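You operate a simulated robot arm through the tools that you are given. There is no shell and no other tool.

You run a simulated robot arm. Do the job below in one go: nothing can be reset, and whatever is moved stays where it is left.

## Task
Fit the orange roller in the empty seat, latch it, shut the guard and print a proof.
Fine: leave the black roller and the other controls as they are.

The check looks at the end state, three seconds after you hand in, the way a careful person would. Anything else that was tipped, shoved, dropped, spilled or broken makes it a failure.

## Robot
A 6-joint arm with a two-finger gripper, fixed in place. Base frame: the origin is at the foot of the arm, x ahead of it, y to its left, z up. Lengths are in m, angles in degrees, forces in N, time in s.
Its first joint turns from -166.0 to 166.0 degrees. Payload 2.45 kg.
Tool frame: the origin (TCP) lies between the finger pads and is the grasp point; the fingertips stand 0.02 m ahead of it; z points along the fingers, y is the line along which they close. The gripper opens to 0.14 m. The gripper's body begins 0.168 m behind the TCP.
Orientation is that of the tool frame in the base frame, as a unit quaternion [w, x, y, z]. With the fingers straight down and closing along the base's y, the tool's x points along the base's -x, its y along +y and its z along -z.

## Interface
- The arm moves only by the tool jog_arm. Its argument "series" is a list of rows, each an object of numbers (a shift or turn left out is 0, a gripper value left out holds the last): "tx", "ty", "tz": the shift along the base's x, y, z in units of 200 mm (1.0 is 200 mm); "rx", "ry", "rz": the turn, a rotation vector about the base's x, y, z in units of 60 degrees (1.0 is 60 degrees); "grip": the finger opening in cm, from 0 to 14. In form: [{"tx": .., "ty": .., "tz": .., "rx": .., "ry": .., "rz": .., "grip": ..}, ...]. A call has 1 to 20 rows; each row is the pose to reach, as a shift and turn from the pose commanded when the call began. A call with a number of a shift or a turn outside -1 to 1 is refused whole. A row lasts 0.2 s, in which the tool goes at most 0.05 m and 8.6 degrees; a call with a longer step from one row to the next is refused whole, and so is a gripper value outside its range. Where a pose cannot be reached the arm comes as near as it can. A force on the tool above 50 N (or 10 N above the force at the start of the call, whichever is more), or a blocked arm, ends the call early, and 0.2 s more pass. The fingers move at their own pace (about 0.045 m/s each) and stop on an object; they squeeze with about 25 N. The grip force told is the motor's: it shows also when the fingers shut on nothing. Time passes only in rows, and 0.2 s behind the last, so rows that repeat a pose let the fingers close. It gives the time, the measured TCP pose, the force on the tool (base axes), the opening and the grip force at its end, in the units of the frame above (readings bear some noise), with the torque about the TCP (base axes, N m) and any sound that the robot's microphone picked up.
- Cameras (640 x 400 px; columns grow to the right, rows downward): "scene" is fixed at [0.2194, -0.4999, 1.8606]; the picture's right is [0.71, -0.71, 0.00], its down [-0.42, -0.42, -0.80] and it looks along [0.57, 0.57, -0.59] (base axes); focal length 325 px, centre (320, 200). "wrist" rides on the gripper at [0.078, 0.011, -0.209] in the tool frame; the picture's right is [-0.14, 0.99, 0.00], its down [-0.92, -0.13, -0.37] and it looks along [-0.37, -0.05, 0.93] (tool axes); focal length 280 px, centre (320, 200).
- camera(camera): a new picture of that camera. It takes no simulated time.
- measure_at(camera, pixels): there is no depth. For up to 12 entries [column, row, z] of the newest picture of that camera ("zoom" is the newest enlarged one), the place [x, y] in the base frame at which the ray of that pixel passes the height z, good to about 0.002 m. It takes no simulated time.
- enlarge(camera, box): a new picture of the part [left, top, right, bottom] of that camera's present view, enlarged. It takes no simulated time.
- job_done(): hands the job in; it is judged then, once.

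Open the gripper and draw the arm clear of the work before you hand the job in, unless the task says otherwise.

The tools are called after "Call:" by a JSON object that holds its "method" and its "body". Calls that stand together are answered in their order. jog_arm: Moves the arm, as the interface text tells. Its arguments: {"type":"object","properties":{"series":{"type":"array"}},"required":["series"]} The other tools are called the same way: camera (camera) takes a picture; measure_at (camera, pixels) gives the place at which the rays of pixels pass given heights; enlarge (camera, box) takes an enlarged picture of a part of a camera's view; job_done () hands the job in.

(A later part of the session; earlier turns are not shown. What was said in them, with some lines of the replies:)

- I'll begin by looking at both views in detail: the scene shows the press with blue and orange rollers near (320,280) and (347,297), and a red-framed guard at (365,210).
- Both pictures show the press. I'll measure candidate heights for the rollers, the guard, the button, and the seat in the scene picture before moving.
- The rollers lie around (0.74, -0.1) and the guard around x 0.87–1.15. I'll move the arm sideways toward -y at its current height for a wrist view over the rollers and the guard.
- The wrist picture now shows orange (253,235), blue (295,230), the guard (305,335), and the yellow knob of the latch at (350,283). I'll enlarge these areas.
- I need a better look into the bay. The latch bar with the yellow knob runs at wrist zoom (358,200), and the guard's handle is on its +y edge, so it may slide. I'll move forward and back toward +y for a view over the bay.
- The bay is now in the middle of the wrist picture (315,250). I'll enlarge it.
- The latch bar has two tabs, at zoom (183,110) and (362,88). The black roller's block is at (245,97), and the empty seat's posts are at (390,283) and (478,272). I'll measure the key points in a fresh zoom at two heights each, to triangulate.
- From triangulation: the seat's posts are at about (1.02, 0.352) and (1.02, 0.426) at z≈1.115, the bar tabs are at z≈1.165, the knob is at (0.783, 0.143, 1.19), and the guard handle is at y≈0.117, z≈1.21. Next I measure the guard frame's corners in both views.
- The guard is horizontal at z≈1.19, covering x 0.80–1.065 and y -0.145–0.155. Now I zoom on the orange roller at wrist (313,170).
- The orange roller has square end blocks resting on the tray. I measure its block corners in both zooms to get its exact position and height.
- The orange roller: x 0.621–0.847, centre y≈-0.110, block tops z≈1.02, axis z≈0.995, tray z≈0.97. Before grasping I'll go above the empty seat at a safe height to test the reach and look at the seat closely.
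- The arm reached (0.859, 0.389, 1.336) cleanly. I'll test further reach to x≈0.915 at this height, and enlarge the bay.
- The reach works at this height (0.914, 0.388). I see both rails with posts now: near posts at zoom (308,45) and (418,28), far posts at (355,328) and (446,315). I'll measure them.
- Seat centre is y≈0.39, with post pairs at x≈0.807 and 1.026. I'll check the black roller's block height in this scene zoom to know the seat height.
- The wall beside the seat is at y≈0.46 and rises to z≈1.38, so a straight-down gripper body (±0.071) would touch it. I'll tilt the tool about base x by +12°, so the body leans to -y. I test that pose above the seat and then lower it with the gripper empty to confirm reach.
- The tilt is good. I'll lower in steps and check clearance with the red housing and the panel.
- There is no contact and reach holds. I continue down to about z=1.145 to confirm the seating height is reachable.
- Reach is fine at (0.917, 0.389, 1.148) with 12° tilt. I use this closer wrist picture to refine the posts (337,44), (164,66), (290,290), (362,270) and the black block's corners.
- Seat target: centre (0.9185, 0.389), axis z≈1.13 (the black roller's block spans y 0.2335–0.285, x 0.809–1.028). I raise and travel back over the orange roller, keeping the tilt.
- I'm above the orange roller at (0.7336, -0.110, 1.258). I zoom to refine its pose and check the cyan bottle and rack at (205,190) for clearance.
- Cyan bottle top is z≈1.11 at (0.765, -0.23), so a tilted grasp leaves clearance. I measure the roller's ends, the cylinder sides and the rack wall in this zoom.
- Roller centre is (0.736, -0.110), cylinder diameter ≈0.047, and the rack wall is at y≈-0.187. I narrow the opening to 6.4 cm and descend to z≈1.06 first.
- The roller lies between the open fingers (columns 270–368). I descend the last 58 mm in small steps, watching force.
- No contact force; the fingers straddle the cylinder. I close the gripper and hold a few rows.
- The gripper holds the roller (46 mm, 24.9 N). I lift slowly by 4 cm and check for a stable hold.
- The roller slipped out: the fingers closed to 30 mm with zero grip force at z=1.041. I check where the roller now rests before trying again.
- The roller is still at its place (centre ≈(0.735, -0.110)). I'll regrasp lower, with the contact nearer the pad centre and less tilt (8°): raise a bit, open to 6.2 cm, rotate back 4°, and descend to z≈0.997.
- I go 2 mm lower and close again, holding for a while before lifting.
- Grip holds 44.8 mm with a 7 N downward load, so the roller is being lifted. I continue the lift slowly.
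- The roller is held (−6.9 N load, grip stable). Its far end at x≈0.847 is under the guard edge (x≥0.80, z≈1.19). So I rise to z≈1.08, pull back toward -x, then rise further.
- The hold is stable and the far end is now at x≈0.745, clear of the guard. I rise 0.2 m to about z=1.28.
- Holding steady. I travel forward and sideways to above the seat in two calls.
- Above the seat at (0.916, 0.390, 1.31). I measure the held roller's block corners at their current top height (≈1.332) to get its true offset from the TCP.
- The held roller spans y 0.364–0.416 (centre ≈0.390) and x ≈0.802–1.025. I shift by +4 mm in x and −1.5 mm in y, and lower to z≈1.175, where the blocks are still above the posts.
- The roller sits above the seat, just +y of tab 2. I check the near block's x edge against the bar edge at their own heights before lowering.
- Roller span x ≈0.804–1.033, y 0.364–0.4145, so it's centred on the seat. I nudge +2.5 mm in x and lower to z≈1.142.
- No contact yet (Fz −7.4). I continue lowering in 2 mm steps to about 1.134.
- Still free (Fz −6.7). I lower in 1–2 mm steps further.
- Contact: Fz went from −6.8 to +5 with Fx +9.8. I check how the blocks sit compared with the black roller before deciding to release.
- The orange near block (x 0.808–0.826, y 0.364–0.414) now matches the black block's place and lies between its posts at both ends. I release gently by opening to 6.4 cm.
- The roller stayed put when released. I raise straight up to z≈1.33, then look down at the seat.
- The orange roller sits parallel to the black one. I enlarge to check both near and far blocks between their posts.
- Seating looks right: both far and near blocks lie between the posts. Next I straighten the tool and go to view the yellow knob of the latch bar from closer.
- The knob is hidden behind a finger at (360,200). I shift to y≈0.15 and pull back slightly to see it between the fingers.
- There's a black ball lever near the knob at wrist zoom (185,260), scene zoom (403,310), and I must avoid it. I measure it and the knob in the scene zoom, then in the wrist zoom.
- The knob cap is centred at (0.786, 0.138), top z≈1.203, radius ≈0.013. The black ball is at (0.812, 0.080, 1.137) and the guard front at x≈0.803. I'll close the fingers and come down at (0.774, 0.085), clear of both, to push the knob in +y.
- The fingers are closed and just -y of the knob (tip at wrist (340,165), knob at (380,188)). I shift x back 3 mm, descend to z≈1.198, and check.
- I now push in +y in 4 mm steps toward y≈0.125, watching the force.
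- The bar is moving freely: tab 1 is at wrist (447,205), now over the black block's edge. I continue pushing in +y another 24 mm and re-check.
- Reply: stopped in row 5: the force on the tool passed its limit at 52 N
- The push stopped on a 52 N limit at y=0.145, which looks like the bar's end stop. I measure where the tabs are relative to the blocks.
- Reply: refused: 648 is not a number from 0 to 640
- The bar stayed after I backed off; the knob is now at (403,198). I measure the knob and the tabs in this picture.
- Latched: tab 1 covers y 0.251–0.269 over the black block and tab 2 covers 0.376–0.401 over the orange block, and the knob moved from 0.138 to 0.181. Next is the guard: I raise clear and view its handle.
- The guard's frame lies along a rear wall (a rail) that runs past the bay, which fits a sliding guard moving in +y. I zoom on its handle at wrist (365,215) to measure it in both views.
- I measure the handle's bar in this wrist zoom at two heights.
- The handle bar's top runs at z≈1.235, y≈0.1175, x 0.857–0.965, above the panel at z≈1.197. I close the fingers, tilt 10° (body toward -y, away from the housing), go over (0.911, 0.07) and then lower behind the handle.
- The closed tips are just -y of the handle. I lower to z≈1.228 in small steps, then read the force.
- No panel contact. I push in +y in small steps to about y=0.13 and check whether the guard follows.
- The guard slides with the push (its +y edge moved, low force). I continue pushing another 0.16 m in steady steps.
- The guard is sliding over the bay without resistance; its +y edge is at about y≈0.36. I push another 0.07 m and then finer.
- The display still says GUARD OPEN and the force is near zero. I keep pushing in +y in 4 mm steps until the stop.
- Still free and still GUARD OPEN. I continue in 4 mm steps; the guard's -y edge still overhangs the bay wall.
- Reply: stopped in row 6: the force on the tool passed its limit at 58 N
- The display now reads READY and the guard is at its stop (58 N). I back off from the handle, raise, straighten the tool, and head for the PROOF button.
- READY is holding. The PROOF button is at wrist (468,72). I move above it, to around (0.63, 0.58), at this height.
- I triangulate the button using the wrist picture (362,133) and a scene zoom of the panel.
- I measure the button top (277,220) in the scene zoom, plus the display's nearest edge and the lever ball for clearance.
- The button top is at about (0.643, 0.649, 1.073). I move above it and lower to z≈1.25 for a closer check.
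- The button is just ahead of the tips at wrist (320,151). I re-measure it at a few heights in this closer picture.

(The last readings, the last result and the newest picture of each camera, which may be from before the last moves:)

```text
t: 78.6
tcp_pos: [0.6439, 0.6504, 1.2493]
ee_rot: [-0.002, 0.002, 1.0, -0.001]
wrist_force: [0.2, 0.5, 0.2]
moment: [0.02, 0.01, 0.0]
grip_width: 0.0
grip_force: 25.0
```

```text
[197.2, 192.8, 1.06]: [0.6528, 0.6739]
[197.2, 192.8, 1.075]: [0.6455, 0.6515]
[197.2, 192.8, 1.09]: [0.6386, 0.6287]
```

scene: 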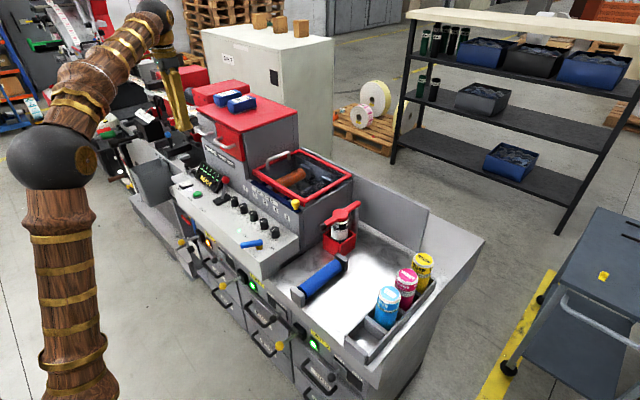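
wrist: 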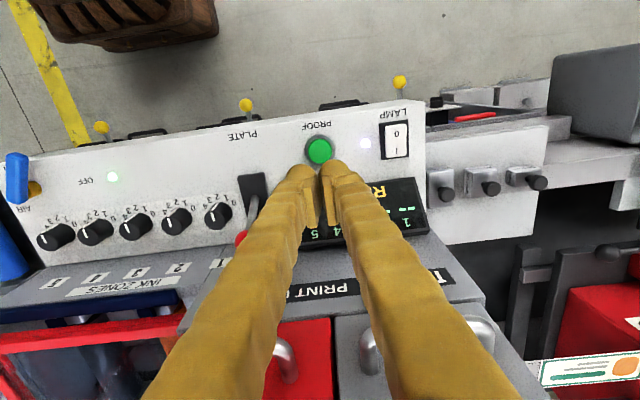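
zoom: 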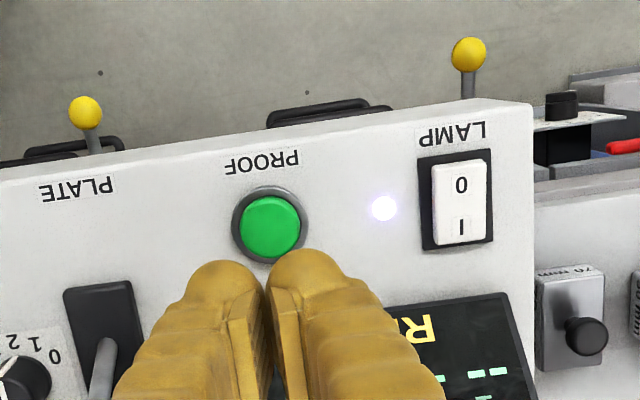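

Both views agree: button top at (0.642, 0.650, z≈1.076). The TCP is right above it. I descend to z≈1.11 (tips ≈1.09), stopping short.

Call:
{"method": "jog_arm", "body": {"series": [{"tx": -0.008, "tz": -0.2}, {"tx": -0.008, "tz": -0.4}, {"tx": -0.008, "tz": -0.58}, {"tx": -0.008, "tz": -0.69}, {"tx": -0.008, "tz": -0.69}]}}

Call:
{"method": "enlarge", "body": {"camera": "scene", "box": [160, 140, 240, 210]}}

Call:
{"method": "camera", "body": {"camera": "wrist"}}

```text
t: 79.8
tcp_pos: [0.6415, 0.6505, 1.1122]
ee_rot: [0.0, 0.002, 1.0, -0.002]
wrist_force: [0.0, -1.3, 0.7]
moment: [-0.01, 0.01, 0.01]
grip_width: 0.0
grip_force: 25.5
```

```text
5.71 times, centred on (200, 175) of scene
```

zoom: 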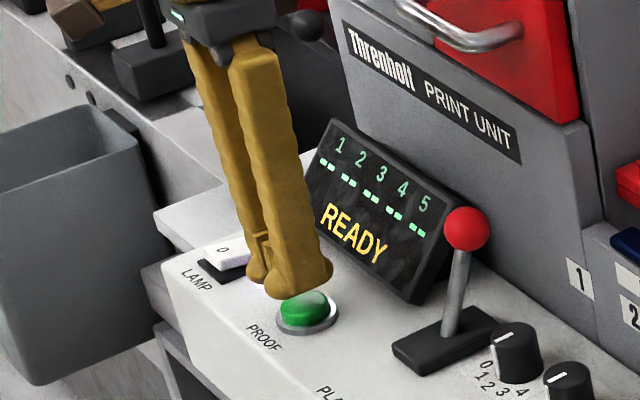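

```text
taken
```

wrist: 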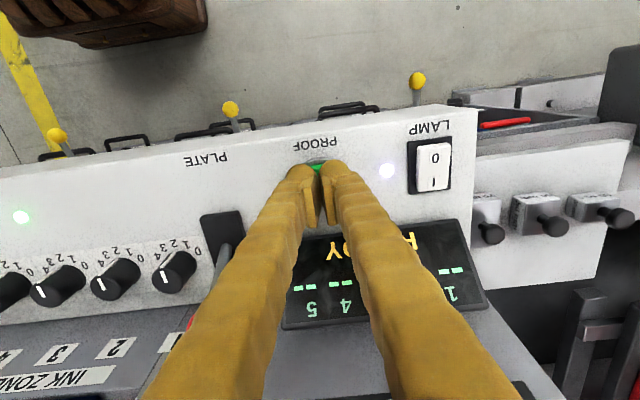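

The closed tips are right over the green button. I press down in 2 mm steps, watching force and sound.

Call:
{"method": "jog_arm", "body": {"series": [{"tz": -0.03}, {"tz": -0.06}, {"tz": -0.08}, {"tz": -0.09}, {"tz": -0.1}, {"tz": -0.11}]}}

Call:
{"method": "enlarge", "body": {"camera": "scene", "box": [160, 140, 240, 210]}}

```text
t: 81.2
tcp_pos: [0.641, 0.651, 1.0914]
ee_rot: [-0.001, 0.002, 1.0, -0.001]
wrist_force: [0.5, 0.0, 1.4]
moment: [-0.01, 0.0, -0.03]
grip_width: 0.0059
grip_force: 29.3
```

```text
5.71 times, centred on (200, 175) of scene
```

zoom: 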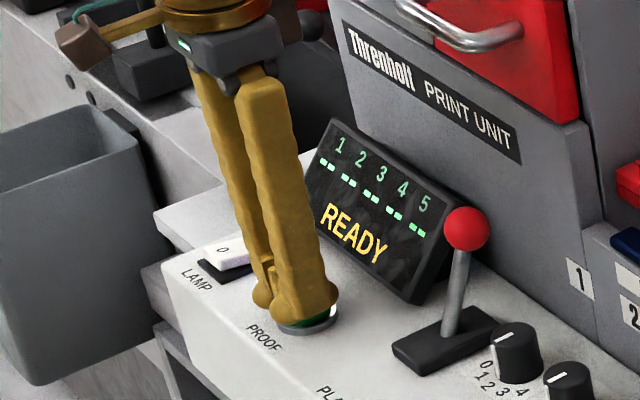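

The fingers were parted slightly (5.9 mm) by the button, with hardly any vertical force, so it is wedging between the tips. I raise, shift so that one finger is centred on the button, and press again.

Call:
{"method": "jog_arm", "body": {"series": [{"tz": 0.05}, {"tz": 0.12}, {"tz": 0.12, "ty": -0.03}, {"tz": 0.12, "ty": -0.045}, {"tz": 0.12, "ty": -0.045}]}}

Call:
{"method": "enlarge", "body": {"camera": "scene", "box": [160, 140, 240, 210]}}

Call:
{"method": "enlarge", "body": {"camera": "wrist", "box": [260, 110, 390, 220]}}

```text
t: 82.4
tcp_pos: [0.6388, 0.641, 1.1135]
ee_rot: [-0.001, 0.002, 1.0, -0.002]
wrist_force: [-0.3, 0.0, 0.3]
moment: [0.0, -0.03, 0.0]
grip_width: 0.0
grip_force: 29.5
```

```text
5.71 times, centred on (200, 175) of scene
```

zoom: 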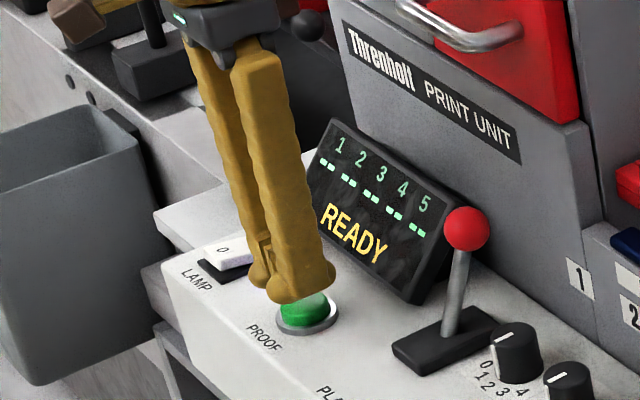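

```text
3.64 times, centred on (325, 165) of wrist
```

zoom: 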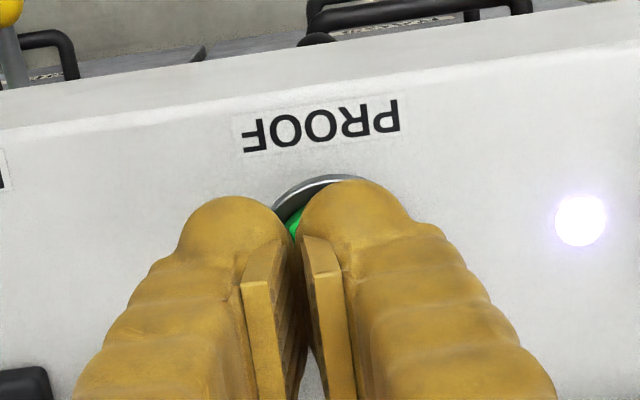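

The +y finger now covers the button. I press down in small steps again.

Call:
{"method": "jog_arm", "body": {"series": [{"tz": -0.04}, {"tz": -0.07}, {"tz": -0.09}, {"tz": -0.1}, {"tz": -0.11}, {"tz": -0.12}]}}

Call:
{"method": "enlarge", "body": {"camera": "scene", "box": [160, 140, 240, 210]}}

```text
t: 83.8
tcp_pos: [0.6409, 0.6408, 1.0904]
ee_rot: [-0.002, 0.002, 1.0, -0.002]
wrist_force: [1.4, 1.4, 3.5]
moment: [-0.02, 0.0, -0.02]
grip_width: 0.0002
grip_force: 29.2
heard: click
```

```text
5.71 times, centred on (200, 175) of scene
```

zoom: 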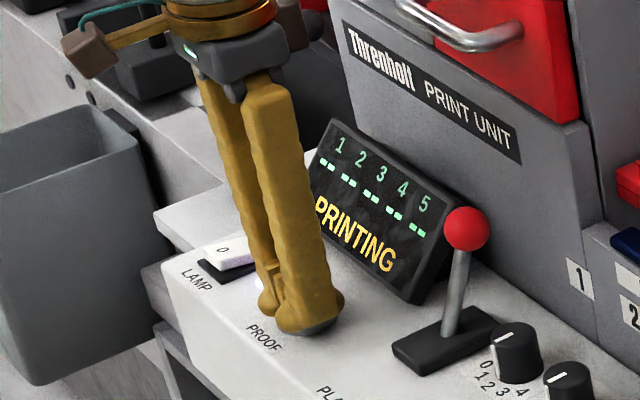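

A click was heard and the display says PRINTING. I raise off the button and watch the display.

Call:
{"method": "jog_arm", "body": {"series": [{"tz": 0.05}, {"tz": 0.15}, {"tz": 0.3}, {"tz": 0.5}, {"tz": 0.7}, {"tz": 0.9}, {"tz": 1.0}]}}

Call:
{"method": "enlarge", "body": {"camera": "scene", "box": [160, 130, 380, 250]}}

Call:
{"method": "camera", "body": {"camera": "wrist"}}

```text
t: 85.4
tcp_pos: [0.6419, 0.6417, 1.2885]
ee_rot: [0.0, 0.002, 1.0, -0.001]
wrist_force: [-0.2, -0.3, -0.3]
moment: [0.01, 0.01, -0.02]
grip_width: 0.0
grip_force: 30.0
```

```text
2.91 times, centred on (270, 190) of scene
```

zoom: 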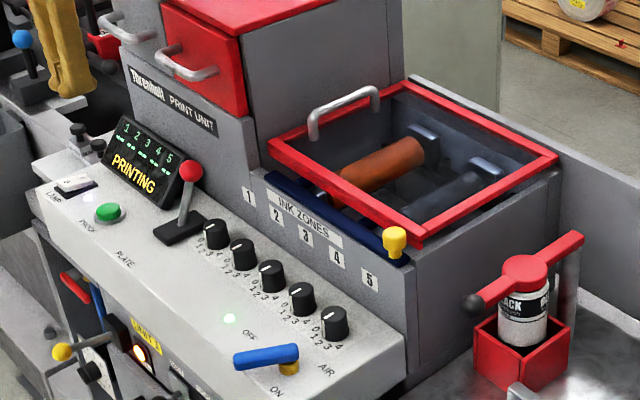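

```text
taken
```

wrist: 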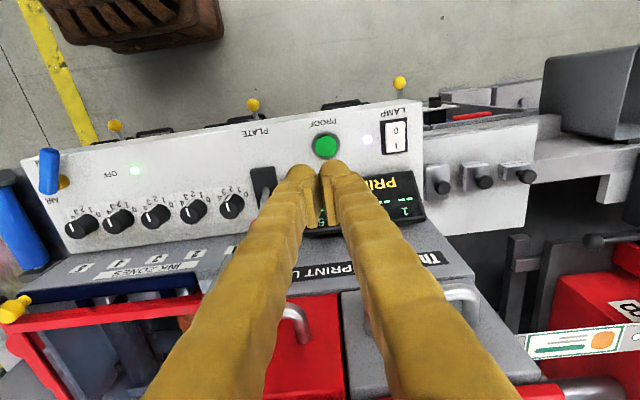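

The display still shows PRINTING. I raise the arm, pull it back clear of the machine and open the gripper while the print runs.

Call:
{"method": "jog_arm", "body": {"series": [{"tz": 0.2}, {"tz": 0.4}, {"tz": 0.6}, {"tz": 0.7, "tx": -0.15, "ty": -0.1}, {"tz": 0.7, "tx": -0.35, "ty": -0.2}, {"tz": 0.7, "tx": -0.55, "ty": -0.3, "grip": 4}, {"tz": 0.7, "tx": -0.75, "ty": -0.4, "grip": 8}, {"tz": 0.7, "tx": -0.95, "ty": -0.5, "grip": 12}, {"tz": 0.7, "tx": -0.95, "ty": -0.5, "grip": 14}, {"tz": 0.7, "tx": -0.95, "ty": -0.5, "grip": 14}, {"tz": 0.7, "tx": -0.95, "ty": -0.5}, {"tz": 0.7, "tx": -0.95, "ty": -0.5}]}}

Call:
{"method": "camera", "body": {"camera": "scene"}}

Call:
{"method": "enlarge", "body": {"camera": "scene", "box": [160, 130, 380, 250]}}

Call:
{"method": "camera", "body": {"camera": "wrist"}}

```text
t: 88.0
tcp_pos: [0.4549, 0.5414, 1.4293]
ee_rot: [0.0, 0.001, 1.0, -0.002]
wrist_force: [-0.2, -0.2, -0.3]
moment: [0.02, 0.02, 0.0]
grip_width: 0.1377
grip_force: 0.1
```

```text
taken
```

scene: 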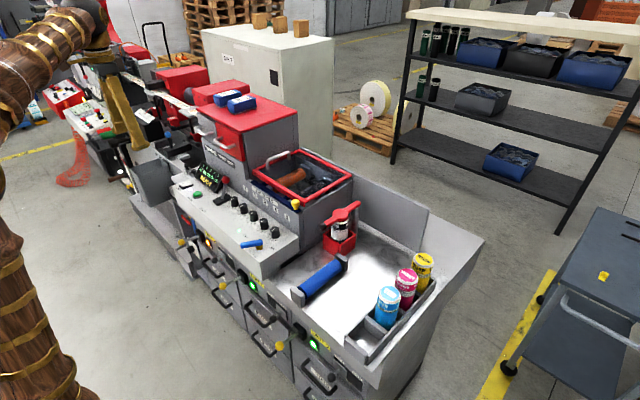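

```text
2.91 times, centred on (270, 190) of scene
```

zoom: 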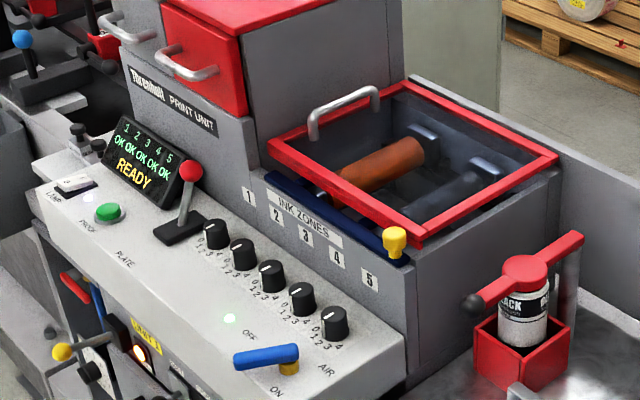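

```text
taken
```

wrist: 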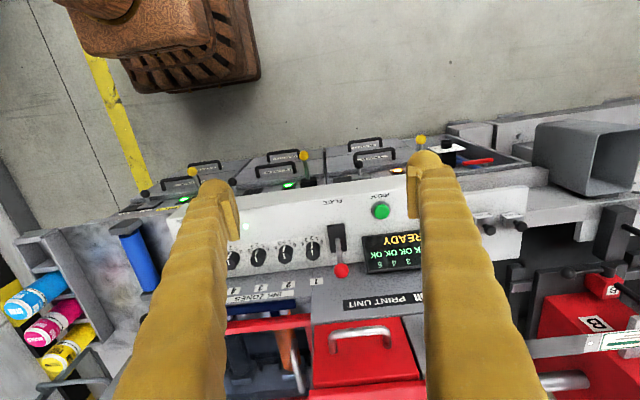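

The display now shows OK for all five zones and READY, so the proof has printed. I do a last close check of the bay and the tray before handing in.

Call:
{"method": "enlarge", "body": {"camera": "scene", "box": [160, 155, 240, 225]}}

Call:
{"method": "enlarge", "body": {"camera": "scene", "box": [235, 140, 365, 220]}}

Call:
{"method": "enlarge", "body": {"camera": "scene", "box": [240, 190, 480, 350]}}

```text
5.71 times, centred on (200, 190) of scene
```

zoom: 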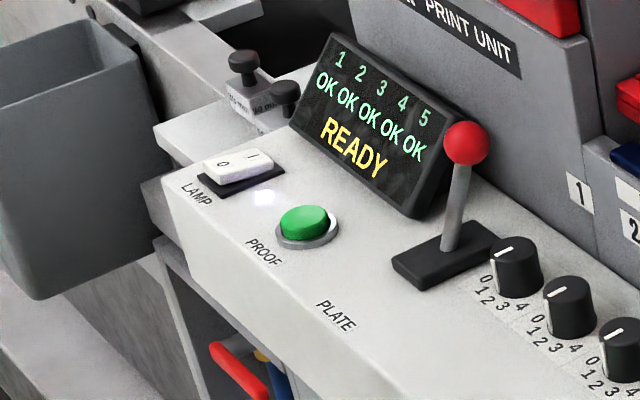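

```text
4.92 times, centred on (300, 180) of scene
```

zoom: 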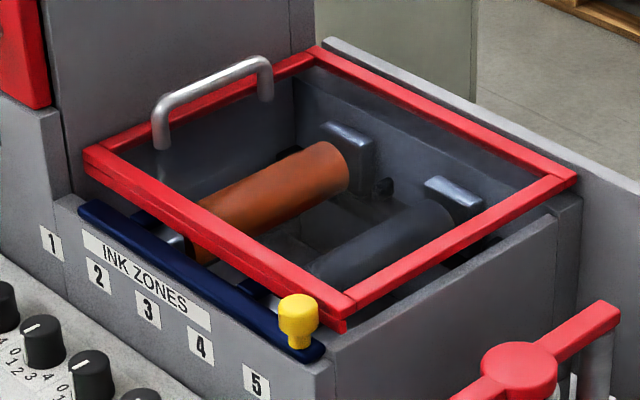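

```text
2.50 times, centred on (360, 270) of scene
```

zoom: 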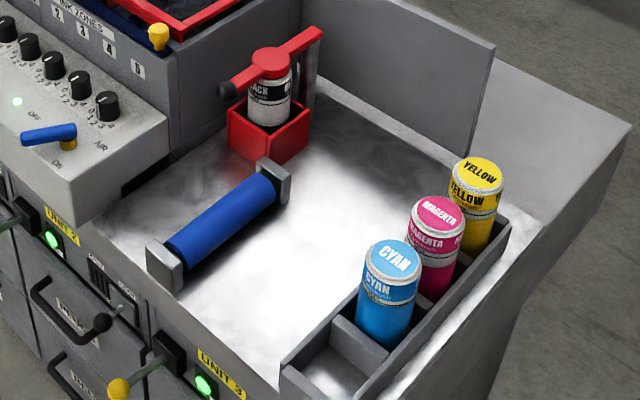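

The orange roller is seated beside the black one, the latch bar is shut with its tabs over both, and the guard is fully closed. The proof shows OK on all five zones, and the blue roller, bottles and other controls look undisturbed. The arm is clear with the gripper open, so I hand in.

Call:
{"method": "job_done", "body": {}}

```text
The job is handed in.
```

The orange roller is in the empty seat and latched, the guard is shut, and a proof has been printed. The display reads OK for all five zones and is back to READY.

- **Roller:** On the first lift the roller slipped out of the fingers and stayed in place on the tray. I gripped it lower, carried it over and set it down between the seat's posts.
- **Latch:** I pushed the bar to its end stop, and its tabs now sit over both the orange and black rollers' end blocks.
- **Guard:** It slid across to its stop, and the display changed from GUARD OPEN to READY.
- **Proof:** The first press only parted the fingertips around the button, so I pressed again with one finger. There was a click and the display showed PRINTING.

In the last pictures, the black and blue rollers, the ink bottles and the other controls look as they were. The arm is drawn back with the gripper open.
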